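You operate a simulated robot arm through the tools that you are given. There is no shell and no other tool.

You are at the controls of a simulated robot arm. One attempt, no reset.

Task
Bring the sag gauge into its green band, then jog the belt once.
Fine: drive off while you turn the chain knob; clamp its lever again.

Only the result counts: the job must be done as asked and must still hold three seconds after the hand-in. Knocking over, shifting, dropping, spilling or breaking anything else fails it.

Robot
A 6-joint arm with a two-finger parallel gripper, fixed in place. Base frame: the origin is on the floor under the middle of its stand, x ahead of it, y to its left, z up. Units: mm, degrees, N and s.
With the tool pointing down near the work surface it reaches from about 220 to 660 mm from the base axis. Its first joint turns from -166.0 to 166.0 degrees. Payload 1.57 kg.
The tool frame sits at the grasp point between the pads (the TCP): z along the fingers, y along the line on which they close. The tips reach 30 mm beyond it. The gripper opens to 110 mm. The fingers are 24 mm wide and 12 mm thick; the gripper's body (48 by 112 mm) begins 78 mm behind the TCP.
Orientation is told as [roll, pitch, yaw] about the base's x, y, z axes, in that order, counted from this pose: with the fingers straight down and closing along the base's y, the tool's x points along the base's -x, its y along +y and its z along -z.

Tools
- The arm moves only by the tool send_rows. Its arguments are lists of equal length, an entry for each row: "offset": the shift along the tool's x, y, z in mm, a list of three; "angular": the turn, a rotation vector about the tool's x, y, z in rad, a list of three; "claw": the gripper command, from -1 (shut) to 1 (fully open), values between in proportion. In form: {"offset": [[dx, dy, dz], ...], "angular": [[wx, wy, wz], ...], "claw": [claw, ...]}. A call has 1 to 20 rows; each row is the pose to reach, as a shift and turn from the pose commanded when the call began, along the tool's axes at that moment. A row lasts 0.2 s, in which the tool goes at most 50 mm and 8.6 degrees; a call with a longer step from one row to the next is refused whole, and so is a gripper value outside its range. A pose out of reach is approached as far as the arm can. The call stops where the force on the tool passes 80 N (or 10 N more than at its start, if that is more) or the arm is blocked; 0.2 s more then pass. Each finger travels about 108 mm/s and halts on what it meets, pressing with about 24 N; the grip force reading is that of the motor and also rises with nothing between the fingers. The clock runs only during rows and for 0.2 s after the last one: add rows that repeat a pose to give the fingers time. The reply holds the time, the measured pose of the TCP, the force on the tool along the base axes, the opening and the grip force, in the units named above and with some noise, with the torque about the TCP (base axes, N m) and any sound that the robot's microphone picked up.
- Cameras (640 x 400 px; columns grow to the right, rows downward): "scene" is fixed at [220, -502.7, 1240.3]; the picture's right is [0.87, -0.49, 0.00], its down [-0.22, -0.38, -0.90] and it looks along [0.44, 0.78, -0.44] (base axes); focal length 344 px, centre (320, 200). "wrist" rides on the gripper at [70, 16, -141] in the tool frame; the picture's right is [-0.23, 0.97, 0.00], its down [-0.85, -0.20, -0.48] and it looks along [-0.47, -0.11, 0.88] (tool axes); focal length 222 px, centre (320, 200). There is no depth. A picture from a camera that has moved, and an enlarged one, comes with that camera's place and axes in the base frame and with its lens.
- grab_frame(camera): a new picture of that camera. It takes no simulated time.
- raise_lower(by): moves the trunk up (or, below 0, down) by that many mm; the arm rides with it, the base frame stays. It gives what a move gives, with no picture.
- zoom(camera, box): a new picture of the part [left, top, right, bottom] of that camera's present view, enlarged. It takes no simulated time.
- finish_job(): hands the job in; it is judged then, once.

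Nothing tells you positions but the pictures and the camera data. Unless the task says otherwise, let go and move clear before handing in.

The tools are called after "Call:" by a JSON object that holds its "name" and its "arguments". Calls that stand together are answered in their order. send_rows: Moves the arm, as the interface text tells. Its arguments: {"type":"object","properties":{"offset":{"type":"array","items":{"type":"array","items":{"type":"number"}}},"angular":{"type":"array","items":{"type":"array","items":{"type":"number"}}},"claw":{"type":"array","items":{"type":"number"}}},"required":["offset","angular","claw"]} The other tools are called the same way: raise_lower (by) moves the trunk up or down; grab_frame (camera) takes a picture; zoom (camera, box) takes an enlarged picture of a part of a camera's view; finish_job () hands the job in.

At the start:

```text
time: 0.0
tool_pos: [427.0, 236.1, 936.3]
orientation: [0.1, 0.1, 0.1]
ft_force: [-0.1, 0.4, -0.4]
moment: [-0.02, -0.02, 0.01]
finger_gap: 110.1
gripper_force: 0.1
trunk travel left (down, up): [-50.0, 540.0]
```

scene: 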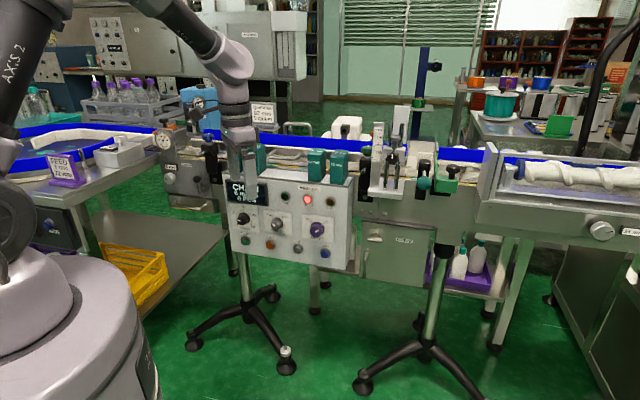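
wrist: 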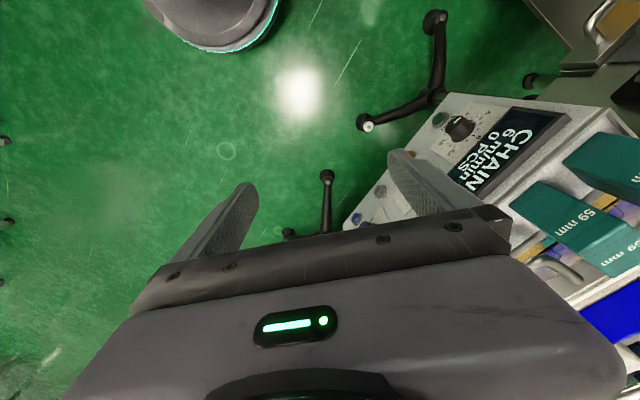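

I see a conveyor with a control panel (display, knobs, buttons, a red lamp) in front of the arm, and other units left and right. I'll zoom into parts of the scene to find the sag gauge, chain knob, lever and the jog control.

Call:
{"name": "zoom", "arguments": {"camera": "scene", "box": [210, 160, 370, 270]}}

Call:
{"name": "zoom", "arguments": {"camera": "scene", "box": [130, 80, 290, 190]}}

Call:
{"name": "zoom", "arguments": {"camera": "scene", "box": [350, 100, 510, 210]}}

Call:
{"name": "zoom", "arguments": {"camera": "scene", "box": [480, 140, 640, 250]}}

Call:
{"name": "zoom", "arguments": {"camera": "scene", "box": [0, 80, 160, 250]}}

```text
3.64 times, centred on (290, 215) of scene
camera zoom: at [220.0, -502.7, 1240.3], right [0.87, -0.49, 0.0], down [-0.22, -0.38, -0.9], along [0.44, 0.78, -0.44], focal length 1250 px, centre (429, 146)
```

zoom: 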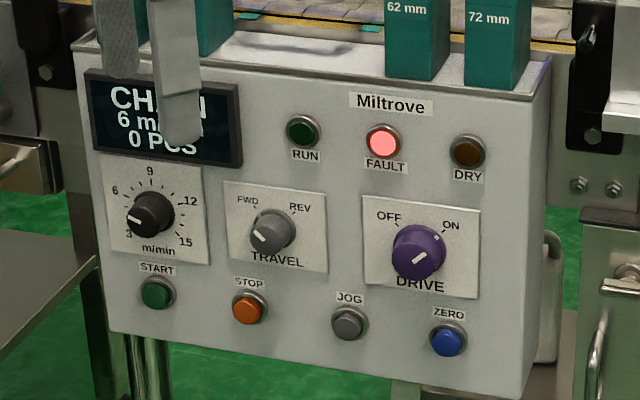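

```text
3.64 times, centred on (210, 135) of scene
camera zoom: at [220.0, -502.7, 1240.3], right [0.87, -0.49, 0.0], down [-0.22, -0.38, -0.9], along [0.44, 0.78, -0.44], focal length 1250 px, centre (720, 436)
```

zoom: 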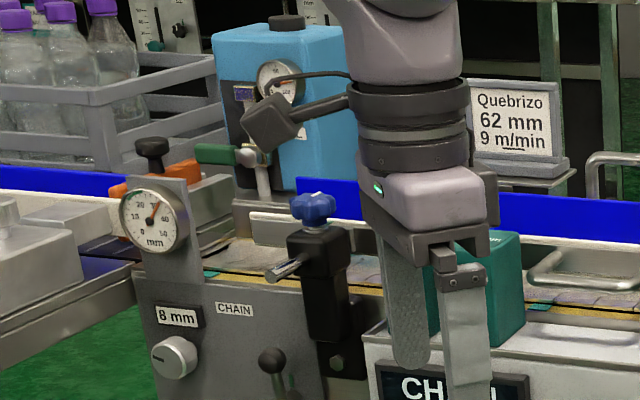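

```text
3.64 times, centred on (430, 155) of scene
camera zoom: at [220.0, -502.7, 1240.3], right [0.87, -0.49, 0.0], down [-0.22, -0.38, -0.9], along [0.44, 0.78, -0.44], focal length 1250 px, centre (-80, 364)
```

zoom: 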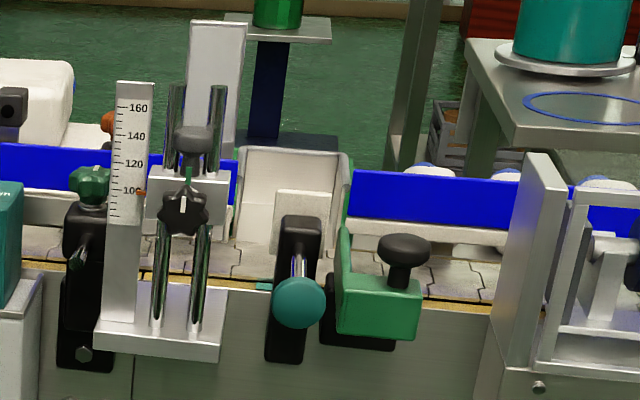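

```text
3.64 times, centred on (560, 195) of scene
camera zoom: at [220.0, -502.7, 1240.3], right [0.87, -0.49, 0.0], down [-0.22, -0.38, -0.9], along [0.44, 0.78, -0.44], focal length 1250 px, centre (-553, 218)
```

zoom: 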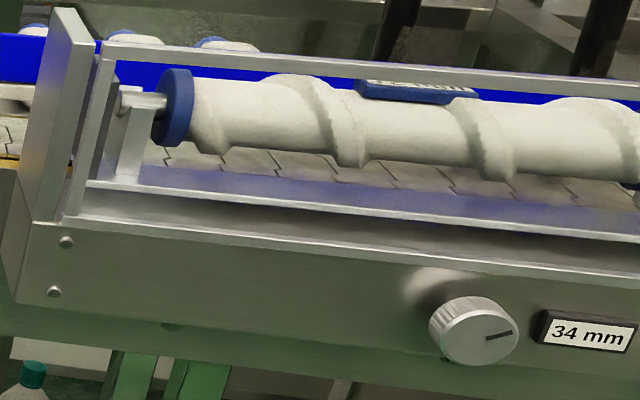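

```text
2.35 times, centred on (80, 165) of scene
camera zoom: at [220.0, -502.7, 1240.3], right [0.87, -0.49, 0.0], down [-0.22, -0.38, -0.9], along [0.44, 0.78, -0.44], focal length 809 px, centre (885, 282)
```

zoom: 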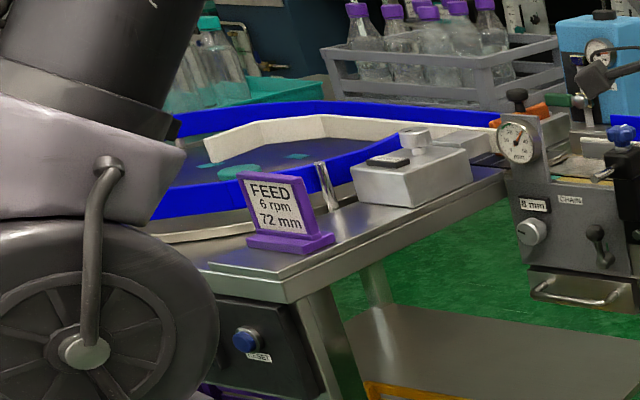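

The chain unit at left has a dial gauge, an "8 mm" counter, a silver knob and a black lever; the drive switch and JOG button are on the Miltrove panel. I'll look closer at each.

Call:
{"name": "zoom", "arguments": {"camera": "scene", "box": [152, 120, 216, 160]}}

Call:
{"name": "zoom", "arguments": {"camera": "scene", "box": [156, 150, 236, 210]}}

Call:
{"name": "zoom", "arguments": {"camera": "scene", "box": [290, 205, 340, 240]}}

Call:
{"name": "zoom", "arguments": {"camera": "scene", "box": [230, 225, 340, 265]}}

```text
10.00 times, centred on (184, 140) of scene
camera zoom: at [220.0, -502.7, 1240.3], right [0.87, -0.49, 0.0], down [-0.22, -0.38, -0.9], along [0.44, 0.78, -0.44], focal length 3437 px, centre (1680, 800)
```

zoom: 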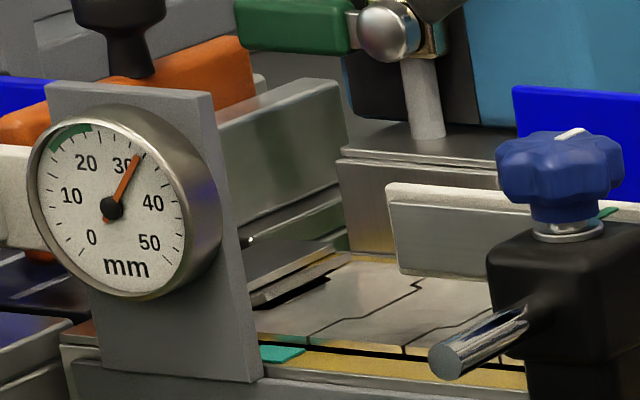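

```text
6.67 times, centred on (196, 180) of scene
camera zoom: at [220.0, -502.7, 1240.3], right [0.87, -0.49, 0.0], down [-0.22, -0.38, -0.9], along [0.44, 0.78, -0.44], focal length 2291 px, centre (1147, 333)
```

zoom: 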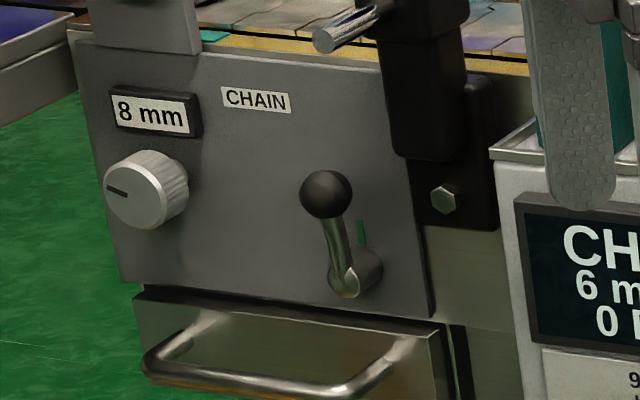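

```text
11.43 times, centred on (315, 222) of scene
camera zoom: at [220.0, -502.7, 1240.3], right [0.87, -0.49, 0.0], down [-0.22, -0.38, -0.9], along [0.44, 0.78, -0.44], focal length 3928 px, centre (377, -57)
```

zoom: 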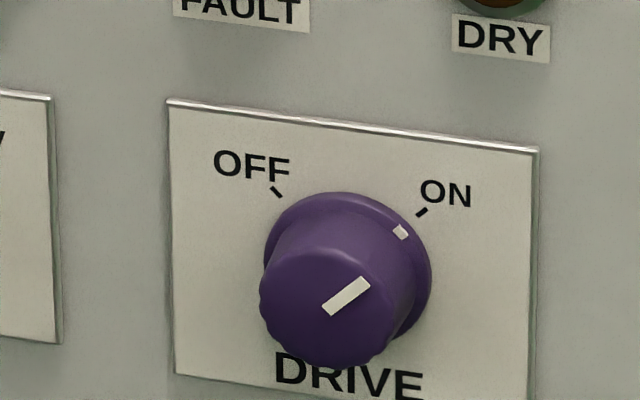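

```text
5.82 times, centred on (285, 245) of scene
camera zoom: at [220.0, -502.7, 1240.3], right [0.87, -0.49, 0.0], down [-0.22, -0.38, -0.9], along [0.44, 0.78, -0.44], focal length 2000 px, centre (524, -62)
```

zoom: 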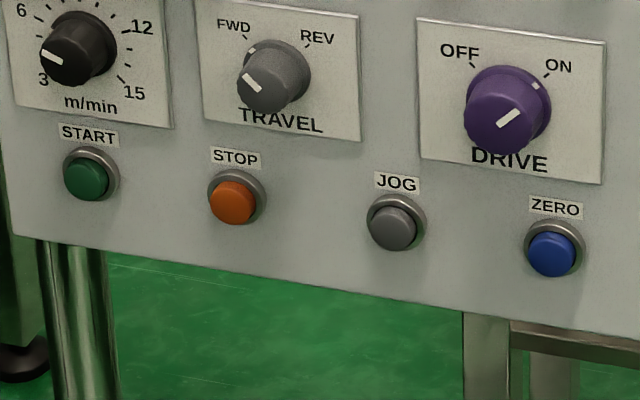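

The DRIVE switch is ON, the gauge sits near 33 and the green band is around 15–20. I take the panel to face the robot at about 45° yaw, around (480–680, 460–270, 600–720). I'll use the wrist camera for triangulation.

Call:
{"name": "zoom", "arguments": {"camera": "wrist", "box": [340, 60, 640, 250]}}

Call:
{"name": "zoom", "arguments": {"camera": "wrist", "box": [480, 0, 640, 100]}}

Call:
{"name": "zoom", "arguments": {"camera": "scene", "box": [154, 124, 178, 156]}}

```text
2.11 times, centred on (490, 155) of wrist
camera zoom: at [357.2, 251.9, 1079.4], right [0.23, 0.97, 0.0], down [0.86, -0.2, 0.48], along [0.47, -0.11, -0.88], focal length 468 px, centre (-38, 295)
```

zoom: 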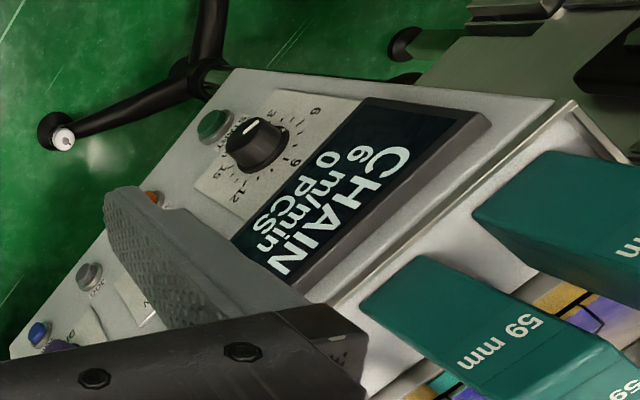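

```text
4.00 times, centred on (560, 50) of wrist
camera zoom: at [357.2, 251.9, 1079.4], right [0.23, 0.97, 0.0], down [0.86, -0.2, 0.48], along [0.47, -0.11, -0.88], focal length 888 px, centre (-640, 800)
```

zoom: 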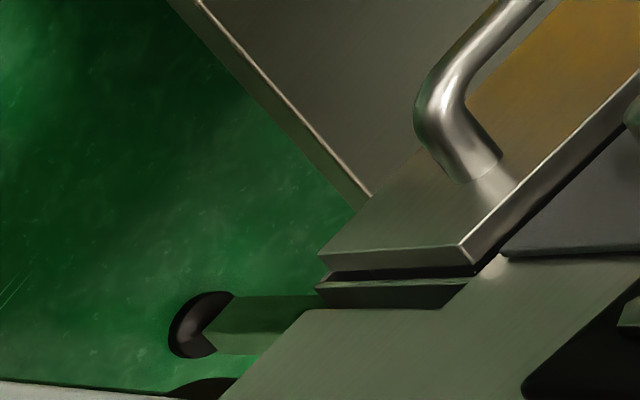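

```text
12.50 times, centred on (166, 140) of scene
camera zoom: at [220.0, -502.7, 1240.3], right [0.87, -0.49, 0.0], down [-0.22, -0.38, -0.9], along [0.44, 0.78, -0.44], focal length 4296 px, centre (2245, 950)
```

zoom: 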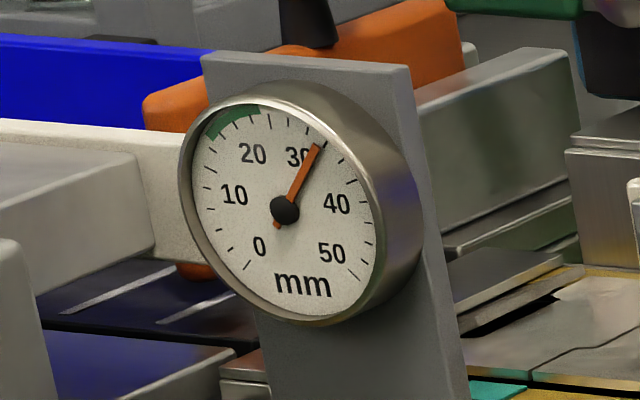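

I've triangulated the buttons: START ≈ (478,460,620), JOG ≈ (610,333,617), ZERO ≈ (674,269,618), so the panel faces along heading −135° (I approach at +45°). The first move is to turn the tool horizontal, pointing at the panel, while staying well clear of it.

Call:
{"name": "send_rows", "arguments": {"offset": [[-5, -3, 10], [-10, -5, 19], [-16, -8, 29], [-21, -10, 39], [-26, -13, 49], [-31, -15, 58], [-37, -18, 68], [-42, -21, 78], [-47, -23, 87], [-52, -26, 97], [-57, -28, 107], [-63, -31, 117], [-68, -33, 126], [-73, -36, 136]], "angular": [[-0.0438, -0.1059, -0.0438], [-0.0877, -0.2117, -0.0877], [-0.1315, -0.3176, -0.1315], [-0.1754, -0.4234, -0.1754], [-0.2192, -0.5293, -0.2192], [-0.2631, -0.6351, -0.2631], [-0.3069, -0.741, -0.3069], [-0.3507, -0.8469, -0.3507], [-0.3946, -0.9527, -0.3946], [-0.4384, -1.0586, -0.4384], [-0.4823, -1.1644, -0.4823], [-0.5261, -1.2703, -0.5261], [-0.57, -1.3761, -0.57], [-0.6138, -1.482, -0.6138]], "claw": [1, 1, 1, 1, 1, 1, 1, 1, 1, 1, 1, 1, 1, 1]}}

Call:
{"name": "grab_frame", "arguments": {"camera": "scene"}}

Call:
{"name": "grab_frame", "arguments": {"camera": "wrist"}}

```text
time: 3.0
tool_pos: [500.0, 200.1, 802.4]
orientation: [-159.8, -89.9, -155.2]
ft_force: [0.5, -0.1, -0.5]
moment: [0.0, 0.01, 0.02]
finger_gap: 109.9
gripper_force: 0.0
trunk travel left (down, up): [-50.0, 540.0]
```

```text
taken
```

scene: 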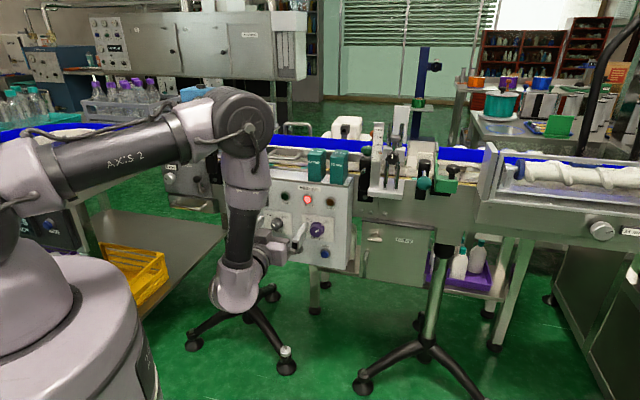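

```text
taken
camera wrist: at [388.7, 111.0, 732.3], right [-0.69, 0.69, 0.23], down [-0.2, -0.48, 0.85], along [0.7, 0.54, 0.47], focal length 222 px, centre (320, 200)
```

wrist: 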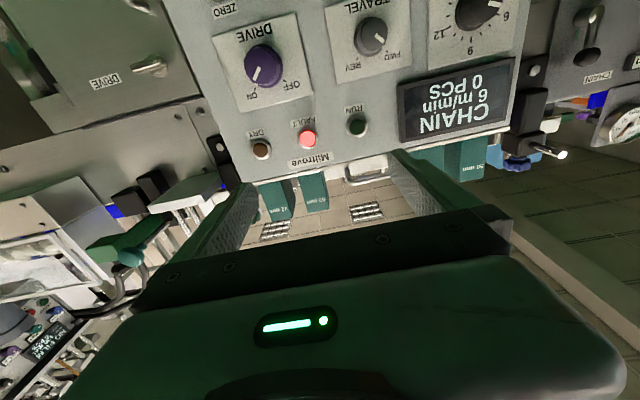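

The tool is horizontal and the wrist camera sees the panel upside-down. I zoom to triangulate the DRIVE knob and the chain unit.

Call:
{"name": "zoom", "arguments": {"camera": "wrist", "box": [200, 0, 360, 100]}}

Call:
{"name": "zoom", "arguments": {"camera": "wrist", "box": [480, 0, 640, 180]}}

Call:
{"name": "zoom", "arguments": {"camera": "scene", "box": [270, 190, 350, 270]}}

```text
4.00 times, centred on (280, 50) of wrist
camera zoom: at [388.7, 111.0, 732.3], right [-0.69, 0.69, 0.23], down [-0.2, -0.48, 0.85], along [0.7, 0.54, 0.47], focal length 888 px, centre (480, 800)
```

zoom: 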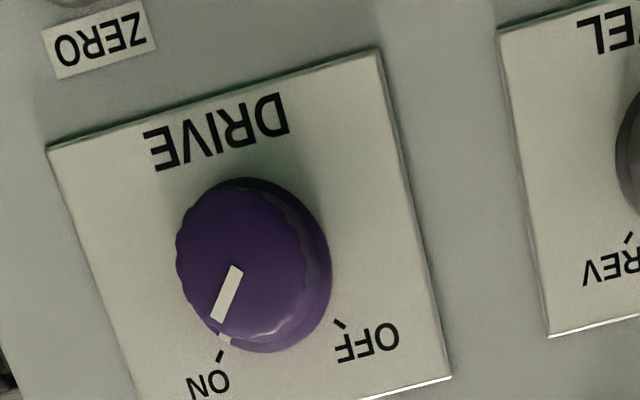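

```text
2.22 times, centred on (560, 90) of wrist
camera zoom: at [388.7, 111.0, 732.3], right [-0.69, 0.69, 0.23], down [-0.2, -0.48, 0.85], along [0.7, 0.54, 0.47], focal length 494 px, centre (-213, 444)
```

zoom: 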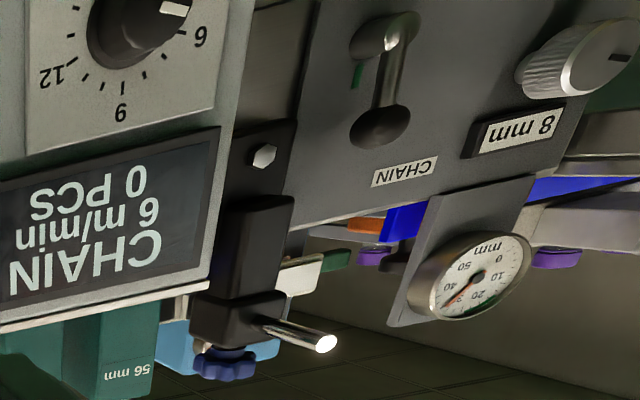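

```text
5.00 times, centred on (310, 230) of scene
camera zoom: at [220.0, -502.7, 1240.3], right [0.87, -0.49, 0.0], down [-0.22, -0.38, -0.9], along [0.44, 0.78, -0.44], focal length 1718 px, centre (370, 50)
```

zoom: 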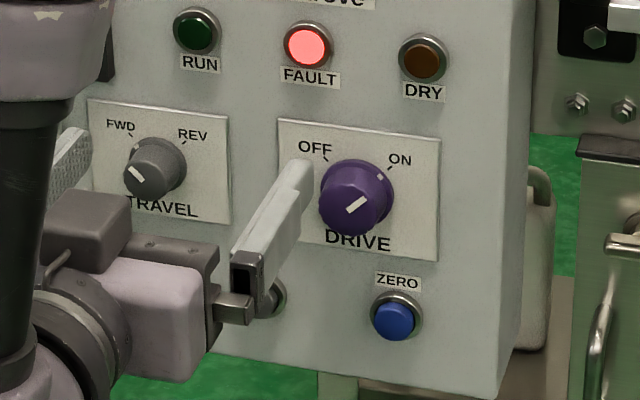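

DRIVE knob face centre triangulates to about (645,277,703) with the panel plane at x+y≈958. I move to a standoff in front of it and check alignment with the wrist camera.

Call:
{"name": "send_rows", "arguments": {"offset": [[25, -12, 18], [50, -24, 36], [75, -36, 54], [100, -48.5, 72]], "angular": [[0, 0, 0], [0, 0, 0], [0, 0, 0], [0, 0, 0]], "claw": [0.5, 0.3, 0.3, 0.3]}}

Call:
{"name": "grab_frame", "arguments": {"camera": "wrist"}}

Call:
{"name": "zoom", "arguments": {"camera": "scene", "box": [250, 180, 370, 270]}}

```text
time: 4.0
tool_pos: [585.6, 218.0, 702.3]
orientation: [-110.3, -90.1, 155.2]
ft_force: [0.4, -0.1, 0.2]
moment: [-0.02, 0.02, -0.06]
finger_gap: 71.3
gripper_force: 0.0
trunk travel left (down, up): [-50.0, 540.0]
```

```text
taken
camera wrist: at [474.1, 128.5, 632.6], right [-0.69, 0.69, 0.23], down [-0.2, -0.48, 0.86], along [0.7, 0.54, 0.47], focal length 222 px, centre (320, 200)
```

wrist: 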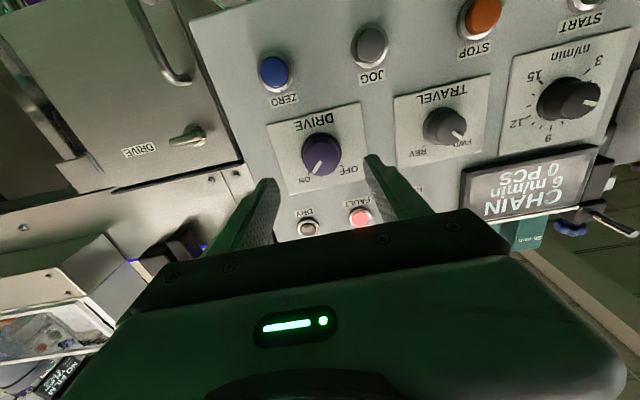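

```text
4.44 times, centred on (310, 225) of scene
camera zoom: at [220.0, -502.7, 1240.3], right [0.87, -0.49, 0.0], down [-0.22, -0.38, -0.9], along [0.44, 0.78, -0.44], focal length 1528 px, centre (364, 89)
```

zoom: 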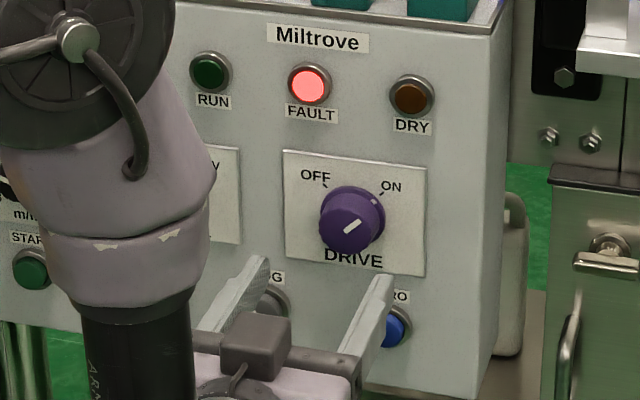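

Good clear view of the whole panel. I zoom in the wrist view to refine the knob and the JOG button.

Call:
{"name": "zoom", "arguments": {"camera": "wrist", "box": [250, 90, 390, 200]}}

Call:
{"name": "zoom", "arguments": {"camera": "wrist", "box": [250, 0, 450, 110]}}

```text
3.64 times, centred on (320, 145) of wrist
camera zoom: at [474.1, 128.5, 632.6], right [-0.69, 0.69, 0.23], down [-0.2, -0.48, 0.86], along [0.7, 0.54, 0.47], focal length 808 px, centre (320, 400)
```

zoom: 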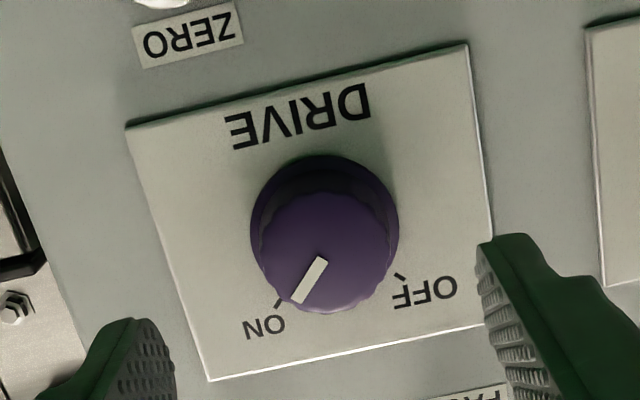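

```text
3.20 times, centred on (350, 55) of wrist
camera zoom: at [474.1, 128.5, 632.6], right [-0.69, 0.69, 0.23], down [-0.2, -0.48, 0.86], along [0.7, 0.54, 0.47], focal length 711 px, centre (224, 664)
```

zoom: 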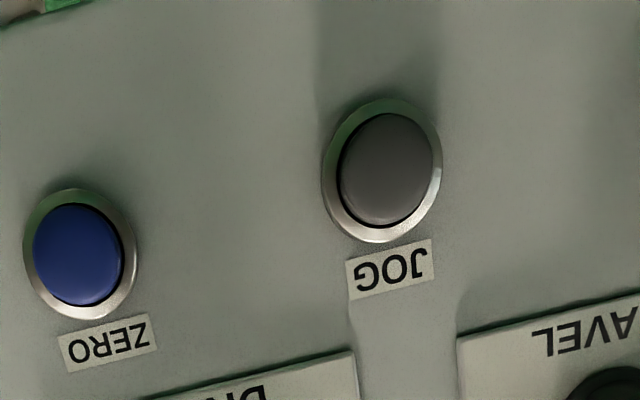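

Refined: DRIVE knob axis at x−y≈368.3, z≈705.5, face at x+y≈919, flange at about 963. I pre-rotate the gripper +45° about the tool axis so the 90° counter-clockwise turn is centred, then check.

Call:
{"name": "send_rows", "arguments": {"offset": [[-1, 0, 0], [-2, 0, 5], [-3, -0.5, 10], [-3, -0.5, 15], [-3, -0.5, 20], [-3, -0.5, 25]], "angular": [[0, 0, 0.131], [0, 0, 0.262], [0, 0, 0.393], [0, 0, 0.524], [0, 0, 0.655], [0, 0, 0.785]], "claw": [0.3, 0.3, 0.3, 0.3, 0.3, 0.3]}}

Call:
{"name": "grab_frame", "arguments": {"camera": "wrist"}}

Call:
{"name": "zoom", "arguments": {"camera": "scene", "box": [250, 180, 370, 270]}}

```text
time: 5.4
tool_pos: [603.9, 233.8, 704.3]
orientation: [90.0, -44.9, -44.8]
ft_force: [0.3, 0.2, -0.4]
moment: [-0.02, -0.01, 0.01]
finger_gap: 71.7
gripper_force: 0.1
trunk travel left (down, up): [-50.0, 540.0]
```

```text
taken
camera wrist: at [460.3, 177.0, 667.2], right [-0.37, 0.37, 0.85], down [0.19, -0.87, 0.46], along [0.91, 0.33, 0.25], focal length 222 px, centre (320, 200)
```

wrist: 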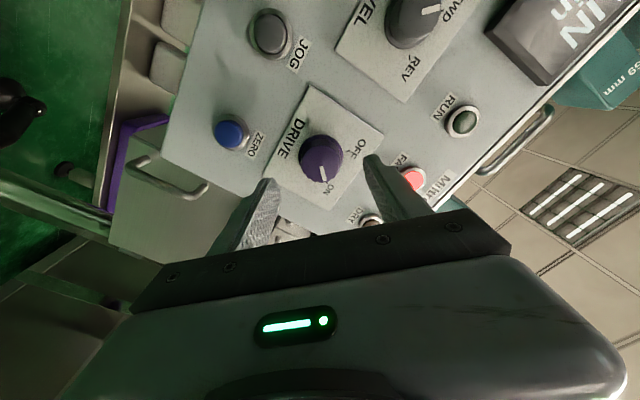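

```text
4.44 times, centred on (310, 225) of scene
camera zoom: at [220.0, -502.7, 1240.3], right [0.87, -0.49, 0.0], down [-0.22, -0.38, -0.9], along [0.44, 0.78, -0.44], focal length 1528 px, centre (364, 89)
```

zoom: 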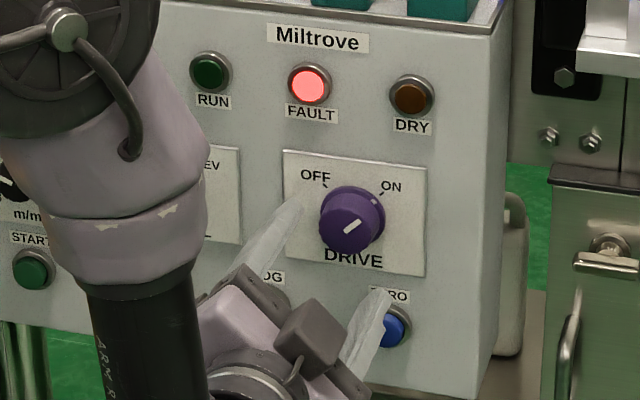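

Alignment looks right. I advance along the tool axis so the fingers straddle the knob, then look.

Call:
{"name": "send_rows", "arguments": {"offset": [[0, 1, 12], [0, 1.7, 25], [0, 1.7, 37], [0, 1.7, 49]], "angular": [[0, 0, 0], [0, 0, 0], [0, 0, 0], [0, 0, 0]], "claw": [0.3, 0.3, 0.3, 0.3]}}

Call:
{"name": "grab_frame", "arguments": {"camera": "wrist"}}

Call:
{"name": "zoom", "arguments": {"camera": "scene", "box": [250, 180, 370, 270]}}

```text
time: 6.4
tool_pos: [638.0, 270.3, 705.3]
orientation: [90.1, -45.0, -45.0]
ft_force: [-0.1, -0.3, 0.5]
moment: [0.02, 0.0, 0.02]
finger_gap: 71.5
gripper_force: 0.1
trunk travel left (down, up): [-50.0, 540.0]
```

```text
taken
camera wrist: at [494.5, 212.1, 668.4], right [-0.37, 0.37, 0.85], down [0.19, -0.87, 0.46], along [0.91, 0.33, 0.25], focal length 222 px, centre (320, 200)
```

wrist: 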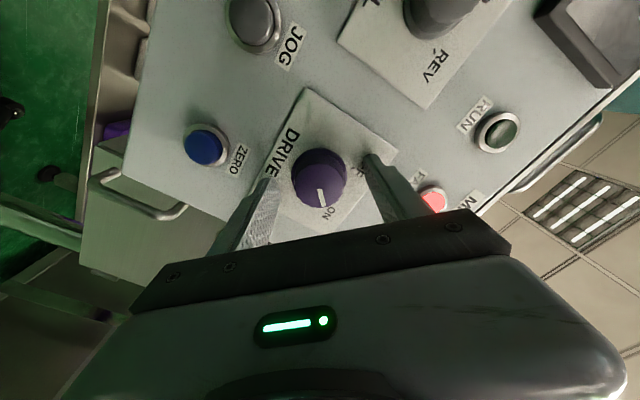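

```text
4.44 times, centred on (310, 225) of scene
camera zoom: at [220.0, -502.7, 1240.3], right [0.87, -0.49, 0.0], down [-0.22, -0.38, -0.9], along [0.44, 0.78, -0.44], focal length 1528 px, centre (364, 89)
```

zoom: 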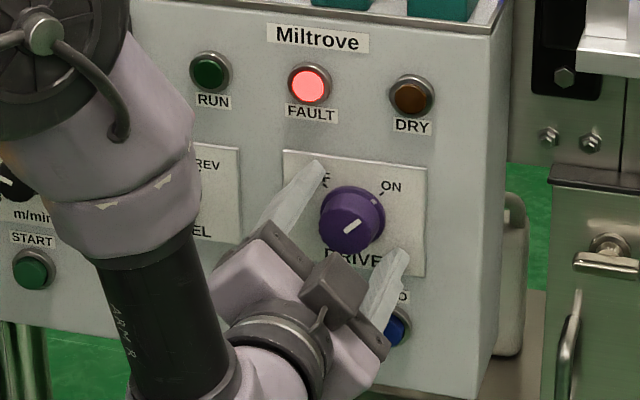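

Call:
{"name": "zoom", "arguments": {"camera": "wrist", "box": [250, 130, 390, 220]}}

```text
4.44 times, centred on (320, 175) of wrist
camera zoom: at [494.5, 212.1, 668.4], right [-0.37, 0.37, 0.85], down [0.19, -0.87, 0.46], along [0.91, 0.33, 0.25], focal length 987 px, centre (320, 311)
```

zoom: 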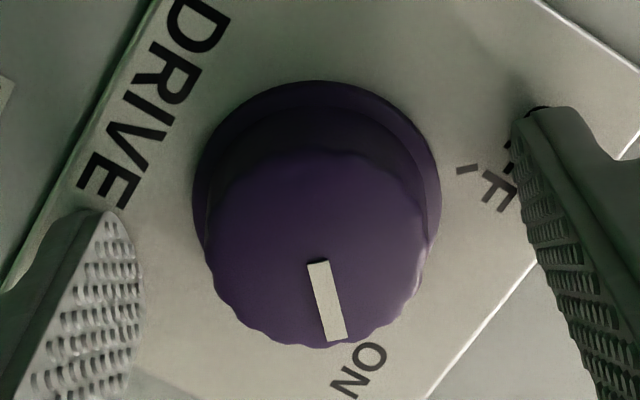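

The fingers straddle the knob with the face about 11 mm ahead of the TCP. I close on it and turn 90° counter-clockwise to OFF.

Call:
{"name": "send_rows", "arguments": {"offset": [[0, 0, 0], [0, 0, 0], [0, 0, 0]], "angular": [[0, 0, 0], [0, 0, 0], [0, 0, 0]], "claw": [-1, -1, -1]}}

Call:
{"name": "grab_frame", "arguments": {"camera": "wrist"}}

```text
time: 7.2
tool_pos: [639.5, 269.3, 705.6]
orientation: [90.0, -44.9, -45.0]
ft_force: [3.7, 0.3, -1.5]
moment: [0.02, -0.05, -0.34]
finger_gap: 39.6
gripper_force: 45.1
trunk travel left (down, up): [-50.0, 540.0]
```

```text
taken
camera wrist: at [494.7, 212.1, 668.2], right [-0.37, 0.37, 0.85], down [0.19, -0.87, 0.46], along [0.91, 0.33, 0.25], focal length 222 px, centre (320, 200)
```

wrist: 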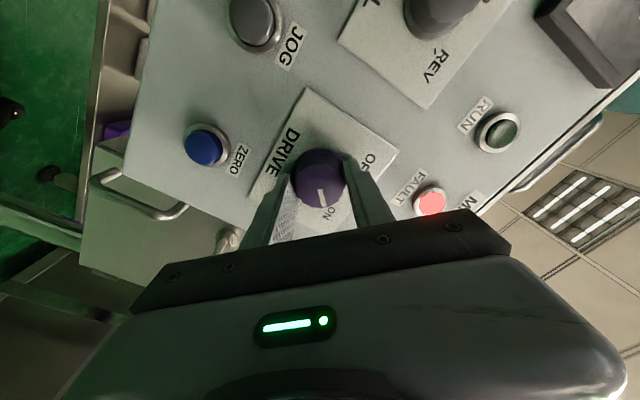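

Gripped at 39.6 mm with small side forces. Now I turn −90° about the tool axis.

Call:
{"name": "send_rows", "arguments": {"offset": [[0, 0, 0], [0, 0, 0], [0, 0, 0], [0, 0, 0], [0, 0, 0], [0, 0, 0], [0, 0, 0], [0, 0, 0], [0, 0, 0], [0, 0, 0], [0, 0, 0], [0, 0, 0], [0, 0, 0], [0, 0, 0]], "angular": [[0, 0, -0.12], [0, 0, -0.24], [0, 0, -0.36], [0, 0, -0.48], [0, 0, -0.6], [0, 0, -0.72], [0, 0, -0.84], [0, 0, -0.96], [0, 0, -1.08], [0, 0, -1.2], [0, 0, -1.32], [0, 0, -1.44], [0, 0, -1.571], [0, 0, -1.571]], "claw": [-1, -1, -1, -1, -1, -1, -1, -1, -1, -1, -1, -1, -1, -1]}}

Call:
{"name": "grab_frame", "arguments": {"camera": "wrist"}}

Call:
{"name": "zoom", "arguments": {"camera": "scene", "box": [250, 180, 370, 270]}}

```text
time: 10.2
tool_pos: [637.3, 271.0, 704.7]
orientation: [-89.9, -44.8, 135.1]
ft_force: [0.2, 17.0, -0.1]
moment: [0.4, 0.35, 0.12]
finger_gap: 39.7
gripper_force: 45.1
trunk travel left (down, up): [-50.0, 540.0]
```

```text
taken
camera wrist: at [563.4, 143.4, 645.3], right [-0.6, 0.6, -0.53], down [-0.67, -0.01, 0.74], along [0.44, 0.8, 0.4], focal length 222 px, centre (320, 200)
```

wrist: 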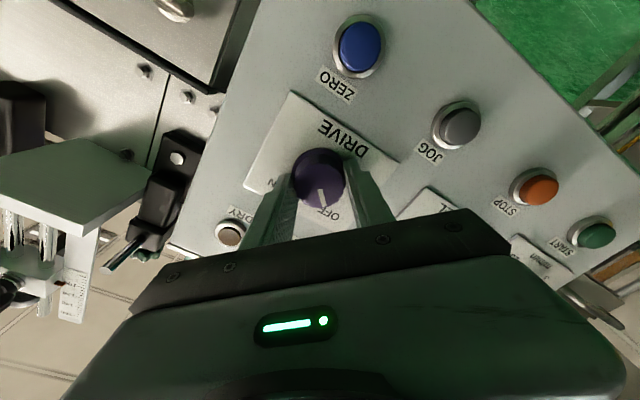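

```text
4.44 times, centred on (310, 225) of scene
camera zoom: at [220.0, -502.7, 1240.3], right [0.87, -0.49, 0.0], down [-0.22, -0.38, -0.9], along [0.44, 0.78, -0.44], focal length 1528 px, centre (364, 89)
```

zoom: 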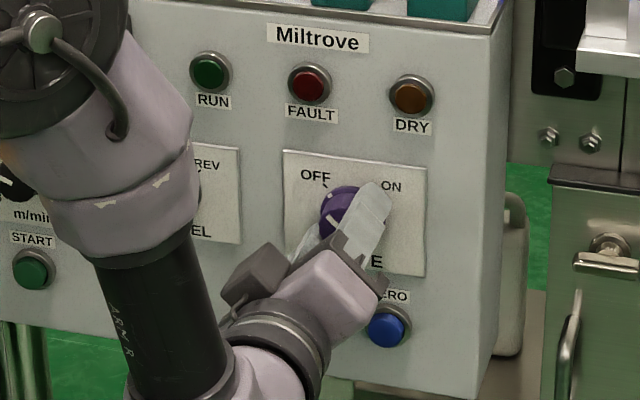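

The pointer is at OFF and the FAULT lamp went dark. I release and back off straight.

Call:
{"name": "send_rows", "arguments": {"offset": [[0, 0, 0], [0, 0, 0], [0, 0, -20], [0, 0, -50], [0, 0, -80]], "angular": [[0, 0, 0], [0, 0, 0], [0, 0, 0], [0, 0, 0], [0, 0, 0]], "claw": [0.3, 0.3, 0.3, 0.3, 0.3]}}

Call:
{"name": "zoom", "arguments": {"camera": "wrist", "box": [240, 20, 480, 200]}}

Call:
{"name": "zoom", "arguments": {"camera": "scene", "box": [250, 180, 370, 270]}}

```text
time: 11.4
tool_pos: [580.3, 213.3, 705.3]
orientation: [-90.0, -45.1, 135.1]
ft_force: [-0.1, -0.1, -0.7]
moment: [-0.03, 0.02, -0.02]
finger_gap: 71.5
gripper_force: 0.1
trunk travel left (down, up): [-50.0, 540.0]
```

```text
2.22 times, centred on (360, 110) of wrist
camera zoom: at [506.8, 85.8, 645.6], right [-0.6, 0.6, -0.53], down [-0.67, -0.01, 0.75], along [0.44, 0.8, 0.41], focal length 494 px, centre (231, 400)
```

zoom: 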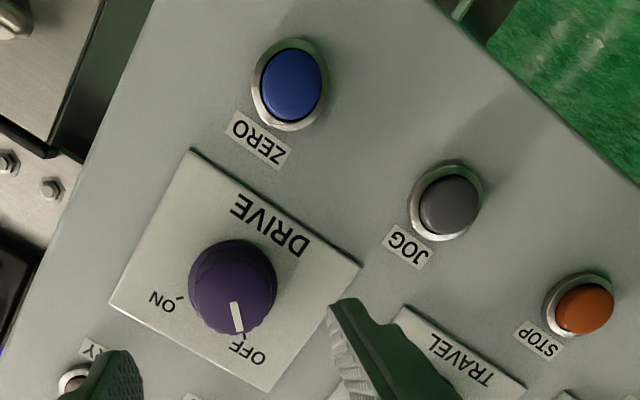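

```text
4.44 times, centred on (310, 225) of scene
camera zoom: at [220.0, -502.7, 1240.3], right [0.87, -0.49, 0.0], down [-0.22, -0.38, -0.9], along [0.44, 0.78, -0.44], focal length 1528 px, centre (364, 89)
```

zoom: 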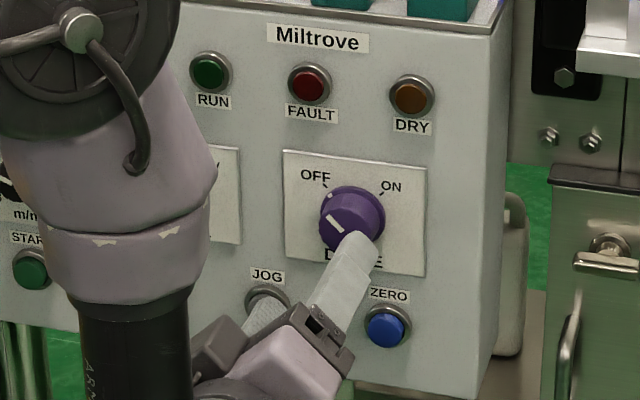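

DRIVE is confirmed OFF. Next I go left to a standoff in front of the chain unit (knob ≈ (304,705,786), lever ball ≈ (386,633,792)), rotating back to neutral, to look at the knob, lever and gauge up close.

Call:
{"name": "send_rows", "arguments": {"offset": [[-32, 25, 2], [-65, 50, 4], [-97, 74, 7], [-130, 99, 9], [-162, 124, 11], [-195, 149, 13], [-227, 174, 15], [-260, 198, 17], [-292, 223, 20], [-325, 248, 22], [-357, 273, 24], [-389, 297, 26]], "angular": [[0, 0, 0.065], [0, 0, 0.131], [0, 0, 0.196], [0, 0, 0.262], [0, 0, 0.327], [0, 0, 0.393], [0, 0, 0.458], [0, 0, 0.524], [0, 0, 0.589], [0, 0, 0.654], [0, 0, 0.72], [0, 0, 0.785]], "claw": [0.3, 0.3, 0.3, 0.3, 0.3, 0.3, 0.3, 0.3, 0.3, 0.3, 0.3, 0.3]}}

Call:
{"name": "grab_frame", "arguments": {"camera": "scene"}}

Call:
{"name": "grab_frame", "arguments": {"camera": "wrist"}}

```text
time: 14.0
tool_pos: [256.2, 575.2, 769.3]
orientation: [47.9, -90.1, -3.0]
ft_force: [-0.7, -0.1, 0.0]
moment: [-0.01, 0.01, 0.01]
finger_gap: 71.4
gripper_force: 0.0
trunk travel left (down, up): [-50.0, 540.0]
```

```text
taken
```

scene: 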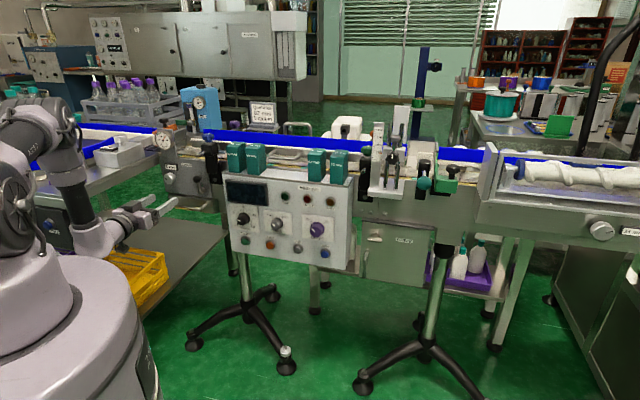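

```text
taken
camera wrist: at [143.9, 485.7, 701.1], right [-0.69, 0.69, 0.23], down [-0.2, -0.48, 0.86], along [0.7, 0.54, 0.47], focal length 222 px, centre (320, 200)
```

wrist: 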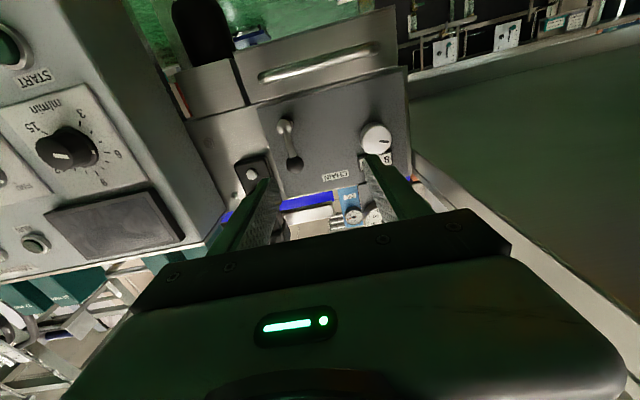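

The scene camera keeps a clear view of the gauge. I zoom on the chain unit from the wrist and on the gauge from the scene camera.

Call:
{"name": "zoom", "arguments": {"camera": "wrist", "box": [250, 70, 420, 230]}}

Call:
{"name": "zoom", "arguments": {"camera": "scene", "box": [154, 124, 178, 156]}}

Call:
{"name": "zoom", "arguments": {"camera": "scene", "box": [160, 150, 224, 200]}}

```text
2.50 times, centred on (335, 150) of wrist
camera zoom: at [143.9, 485.7, 701.1], right [-0.69, 0.69, 0.23], down [-0.2, -0.48, 0.86], along [0.7, 0.54, 0.47], focal length 555 px, centre (282, 325)
```

zoom: 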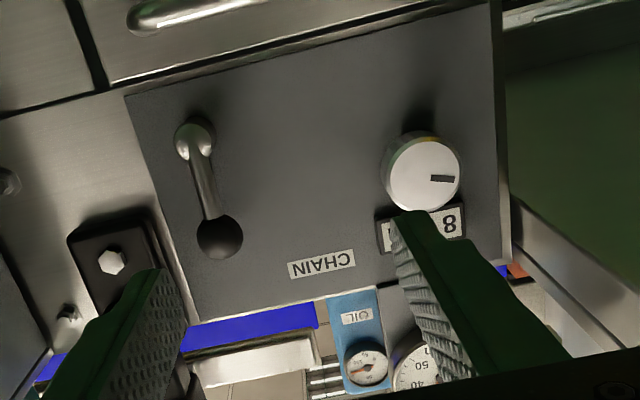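

```text
12.50 times, centred on (166, 140) of scene
camera zoom: at [220.0, -502.7, 1240.3], right [0.87, -0.49, 0.0], down [-0.22, -0.38, -0.9], along [0.44, 0.78, -0.44], focal length 4296 px, centre (2245, 950)
```

zoom: 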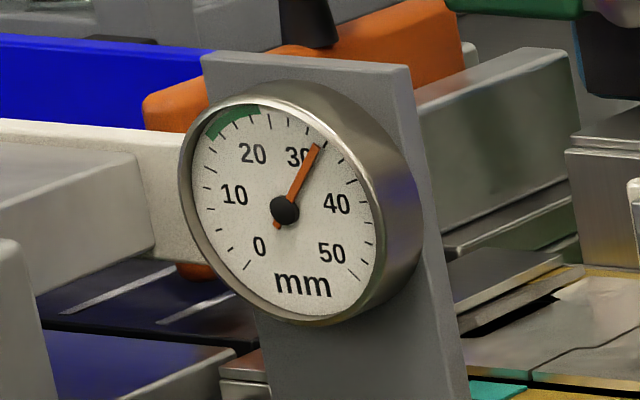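

```text
8.00 times, centred on (192, 175) of scene
camera zoom: at [220.0, -502.7, 1240.3], right [0.87, -0.49, 0.0], down [-0.22, -0.38, -0.9], along [0.44, 0.78, -0.44], focal length 2750 px, centre (1344, 400)
```

zoom: 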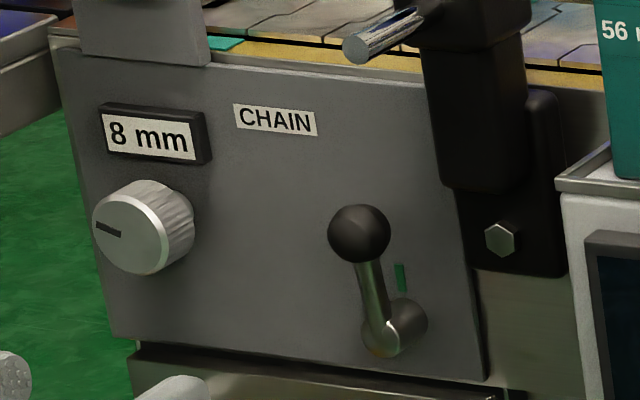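

The lever points up at the green mark (clamped); hub ≈ (389,653,738), ball ≈ (388,647,791), plate at x+y≈1067. The gauge reads ~32 and the band spans about 16–24. I move to a standoff in front of the lever ball with a narrower opening.

Call:
{"name": "send_rows", "arguments": {"offset": [[-11, -21, 12], [-21.7, -41.7, 25], [-21.7, -41.7, 48]], "angular": [[0, 0, 0], [0, 0, 0], [0, 0, 0]], "claw": [0, -0.2, -0.2]}}

Call:
{"name": "grab_frame", "arguments": {"camera": "wrist"}}

Call:
{"name": "zoom", "arguments": {"camera": "wrist", "box": [240, 50, 440, 200]}}

Call:
{"name": "zoom", "arguments": {"camera": "scene", "box": [140, 140, 240, 220]}}

```text
time: 14.8
tool_pos: [319.7, 576.9, 791.7]
orientation: [-78.8, -90.1, 123.8]
ft_force: [-0.8, -0.7, -0.2]
moment: [-0.02, -0.01, 0.01]
finger_gap: 44.0
gripper_force: 0.1
trunk travel left (down, up): [-50.0, 540.0]
```

```text
taken
camera wrist: at [207.5, 488.7, 723.1], right [-0.69, 0.69, 0.23], down [-0.2, -0.48, 0.86], along [0.7, 0.54, 0.47], focal length 222 px, centre (320, 200)
```

wrist: 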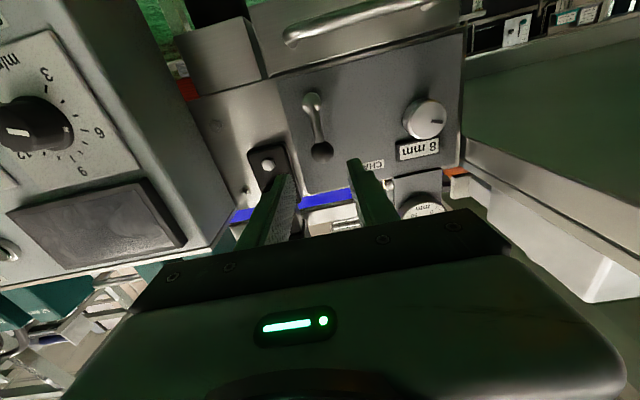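

```text
2.67 times, centred on (340, 125) of wrist
camera zoom: at [207.5, 488.7, 723.1], right [-0.69, 0.69, 0.23], down [-0.2, -0.48, 0.86], along [0.7, 0.54, 0.47], focal length 592 px, centre (267, 400)
```

zoom: 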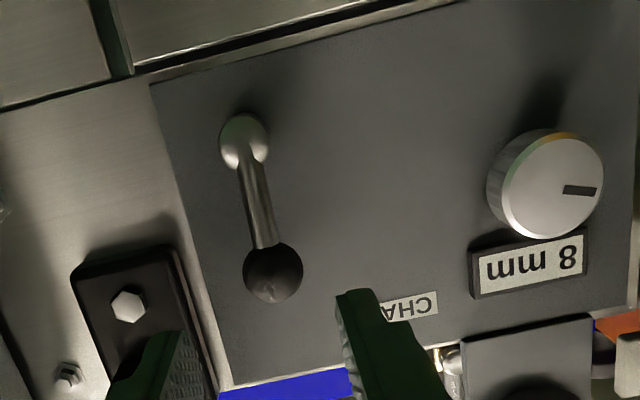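

```text
5.00 times, centred on (190, 180) of scene
camera zoom: at [220.0, -502.7, 1240.3], right [0.87, -0.49, 0.0], down [-0.22, -0.38, -0.9], along [0.44, 0.78, -0.44], focal length 1718 px, centre (970, 300)
```

zoom: 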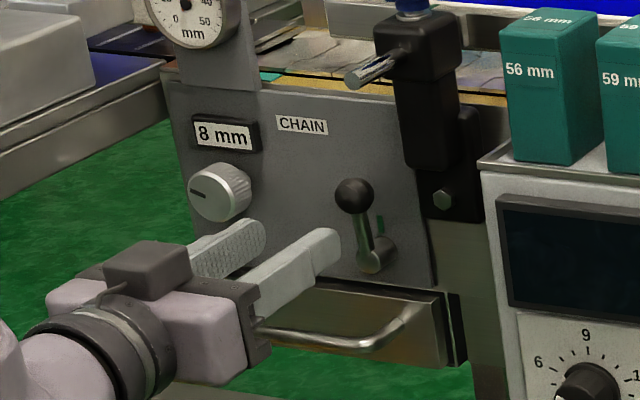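

Ball centre refined to (386.3,646.7,791.5). I approach to straddle it with tips short of the bracket's front surface, in slow steps.

Call:
{"name": "send_rows", "arguments": {"offset": [[0.3, 1.2, 15], [0.5, 2.2, 30], [0.5, 2.2, 45], [0.5, 2.2, 60]], "angular": [[0, 0, 0], [0, 0, 0], [0, 0, 0], [0, 0, 0]], "claw": [-0.31, -0.31, -0.31, -0.31]}}

Call:
{"name": "zoom", "arguments": {"camera": "wrist", "box": [240, 80, 400, 210]}}

Call:
{"name": "zoom", "arguments": {"camera": "scene", "box": [160, 150, 224, 200]}}

```text
time: 15.8
tool_pos: [360.0, 622.7, 791.0]
orientation: [-73.5, -89.9, 118.6]
ft_force: [0.4, 0.0, 0.7]
moment: [0.01, -0.01, -0.01]
finger_gap: 38.0
gripper_force: 0.0
trunk travel left (down, up): [-50.0, 540.0]
```

```text
3.08 times, centred on (320, 145) of wrist
camera zoom: at [248.7, 533.8, 722.7], right [-0.69, 0.69, 0.23], down [-0.2, -0.48, 0.86], along [0.7, 0.55, 0.47], focal length 684 px, centre (320, 369)
```

zoom: 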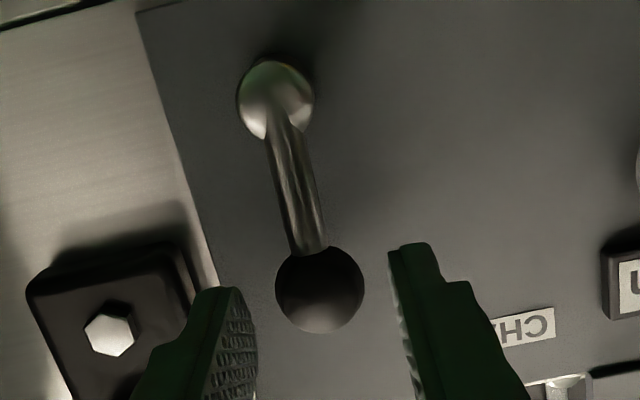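

```text
8.00 times, centred on (192, 175) of scene
camera zoom: at [220.0, -502.7, 1240.3], right [0.87, -0.49, 0.0], down [-0.22, -0.38, -0.9], along [0.44, 0.78, -0.44], focal length 2750 px, centre (1344, 400)
```

zoom: 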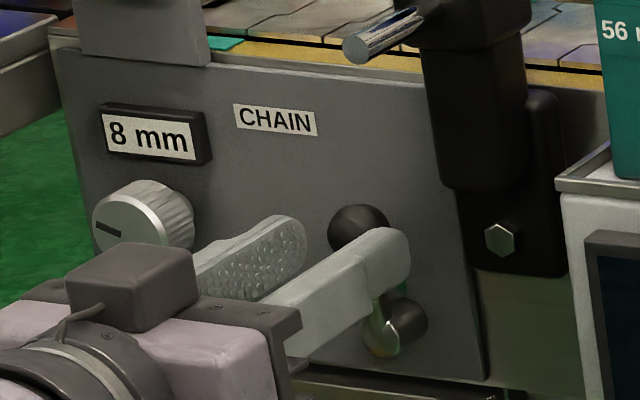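

Perfectly centred on the ball. I advance the last 17 mm and close on the ball.

Call:
{"name": "send_rows", "arguments": {"offset": [[0, 0, 8], [0, 0, 17], [0, 0, 17], [0, 0, 17], [0, 0, 17]], "angular": [[0, 0, 0], [0, 0, 0], [0, 0, 0], [0, 0, 0], [0, 0, 0]], "claw": [-0.31, -0.31, -0.31, -1, -1]}}

Call:
{"name": "zoom", "arguments": {"camera": "wrist", "box": [240, 80, 400, 210]}}

Call:
{"name": "zoom", "arguments": {"camera": "scene", "box": [160, 150, 224, 200]}}

```text
time: 17.0
tool_pos: [373.1, 634.6, 791.3]
orientation: [-78.1, -90.0, 123.1]
ft_force: [1.1, 0.3, 0.1]
moment: [0.01, -0.04, 0.01]
finger_gap: 25.1
gripper_force: 36.5
trunk travel left (down, up): [-50.0, 540.0]
```

```text
3.08 times, centred on (320, 145) of wrist
camera zoom: at [260.5, 545.9, 722.5], right [-0.69, 0.69, 0.23], down [-0.2, -0.48, 0.86], along [0.7, 0.54, 0.47], focal length 684 px, centre (320, 369)
```

zoom: 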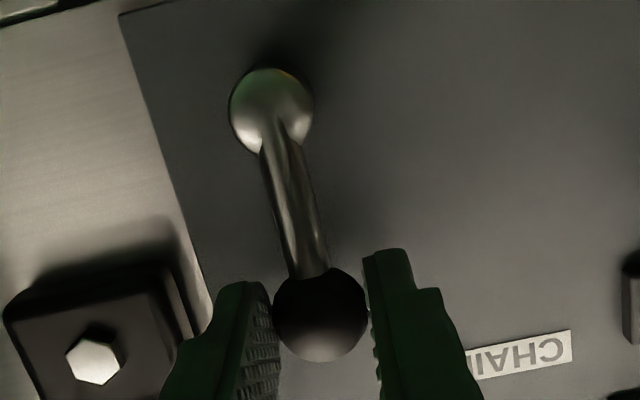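

```text
8.00 times, centred on (192, 175) of scene
camera zoom: at [220.0, -502.7, 1240.3], right [0.87, -0.49, 0.0], down [-0.22, -0.38, -0.9], along [0.44, 0.78, -0.44], focal length 2750 px, centre (1344, 400)
```

zoom: 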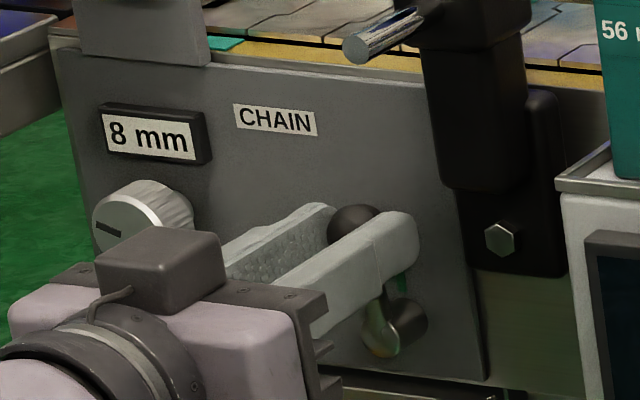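

The ball is gripped (25.1 mm). I try a small 12° swing to the left (counter-clockwise) about the hub and watch the force.

Call:
{"name": "send_rows", "arguments": {"offset": [[0.1, 3.7, 0], [0.5, 7.4, 0], [1.2, 11.0, 0]], "angular": [[0, 0, -0.07], [0, 0, -0.14], [0, 0, -0.209]], "claw": [-1, -1, -1]}}

Call:
{"name": "zoom", "arguments": {"camera": "wrist", "box": [240, 80, 400, 210]}}

Call:
{"name": "zoom", "arguments": {"camera": "scene", "box": [160, 150, 224, 200]}}

```text
time: 17.8
tool_pos: [364.7, 642.8, 789.9]
orientation: [-90.0, -77.9, 135.0]
ft_force: [6.2, -5.8, 2.5]
moment: [-0.22, -0.22, -0.23]
finger_gap: 25.5
gripper_force: 36.5
trunk travel left (down, up): [-50.0, 540.0]
```

```text
3.08 times, centred on (320, 145) of wrist
camera zoom: at [263.5, 542.9, 719.4], right [-0.71, 0.71, 0.02], down [-0.33, -0.35, 0.88], along [0.63, 0.61, 0.48], focal length 684 px, centre (320, 369)
```

zoom: 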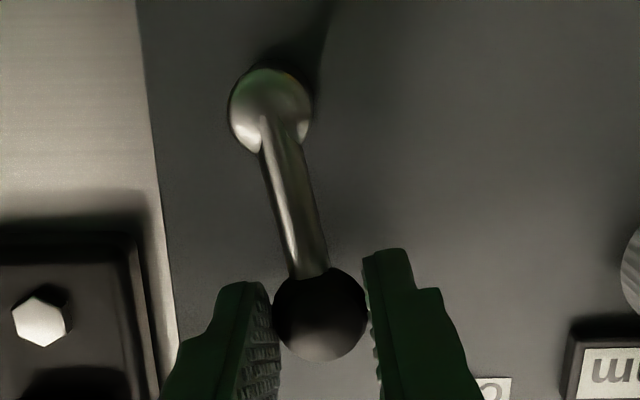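

```text
8.00 times, centred on (192, 175) of scene
camera zoom: at [220.0, -502.7, 1240.3], right [0.87, -0.49, 0.0], down [-0.22, -0.38, -0.9], along [0.44, 0.78, -0.44], focal length 2750 px, centre (1344, 400)
```

zoom: 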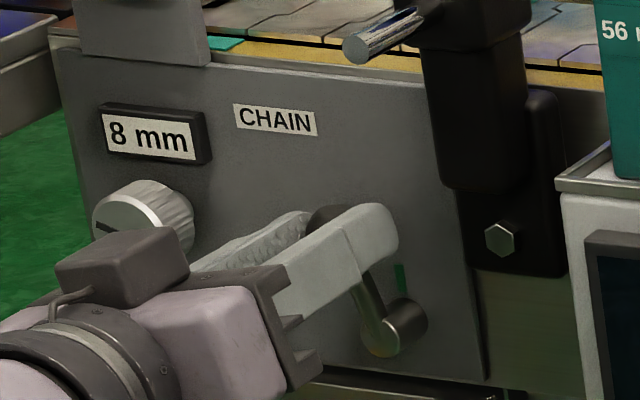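

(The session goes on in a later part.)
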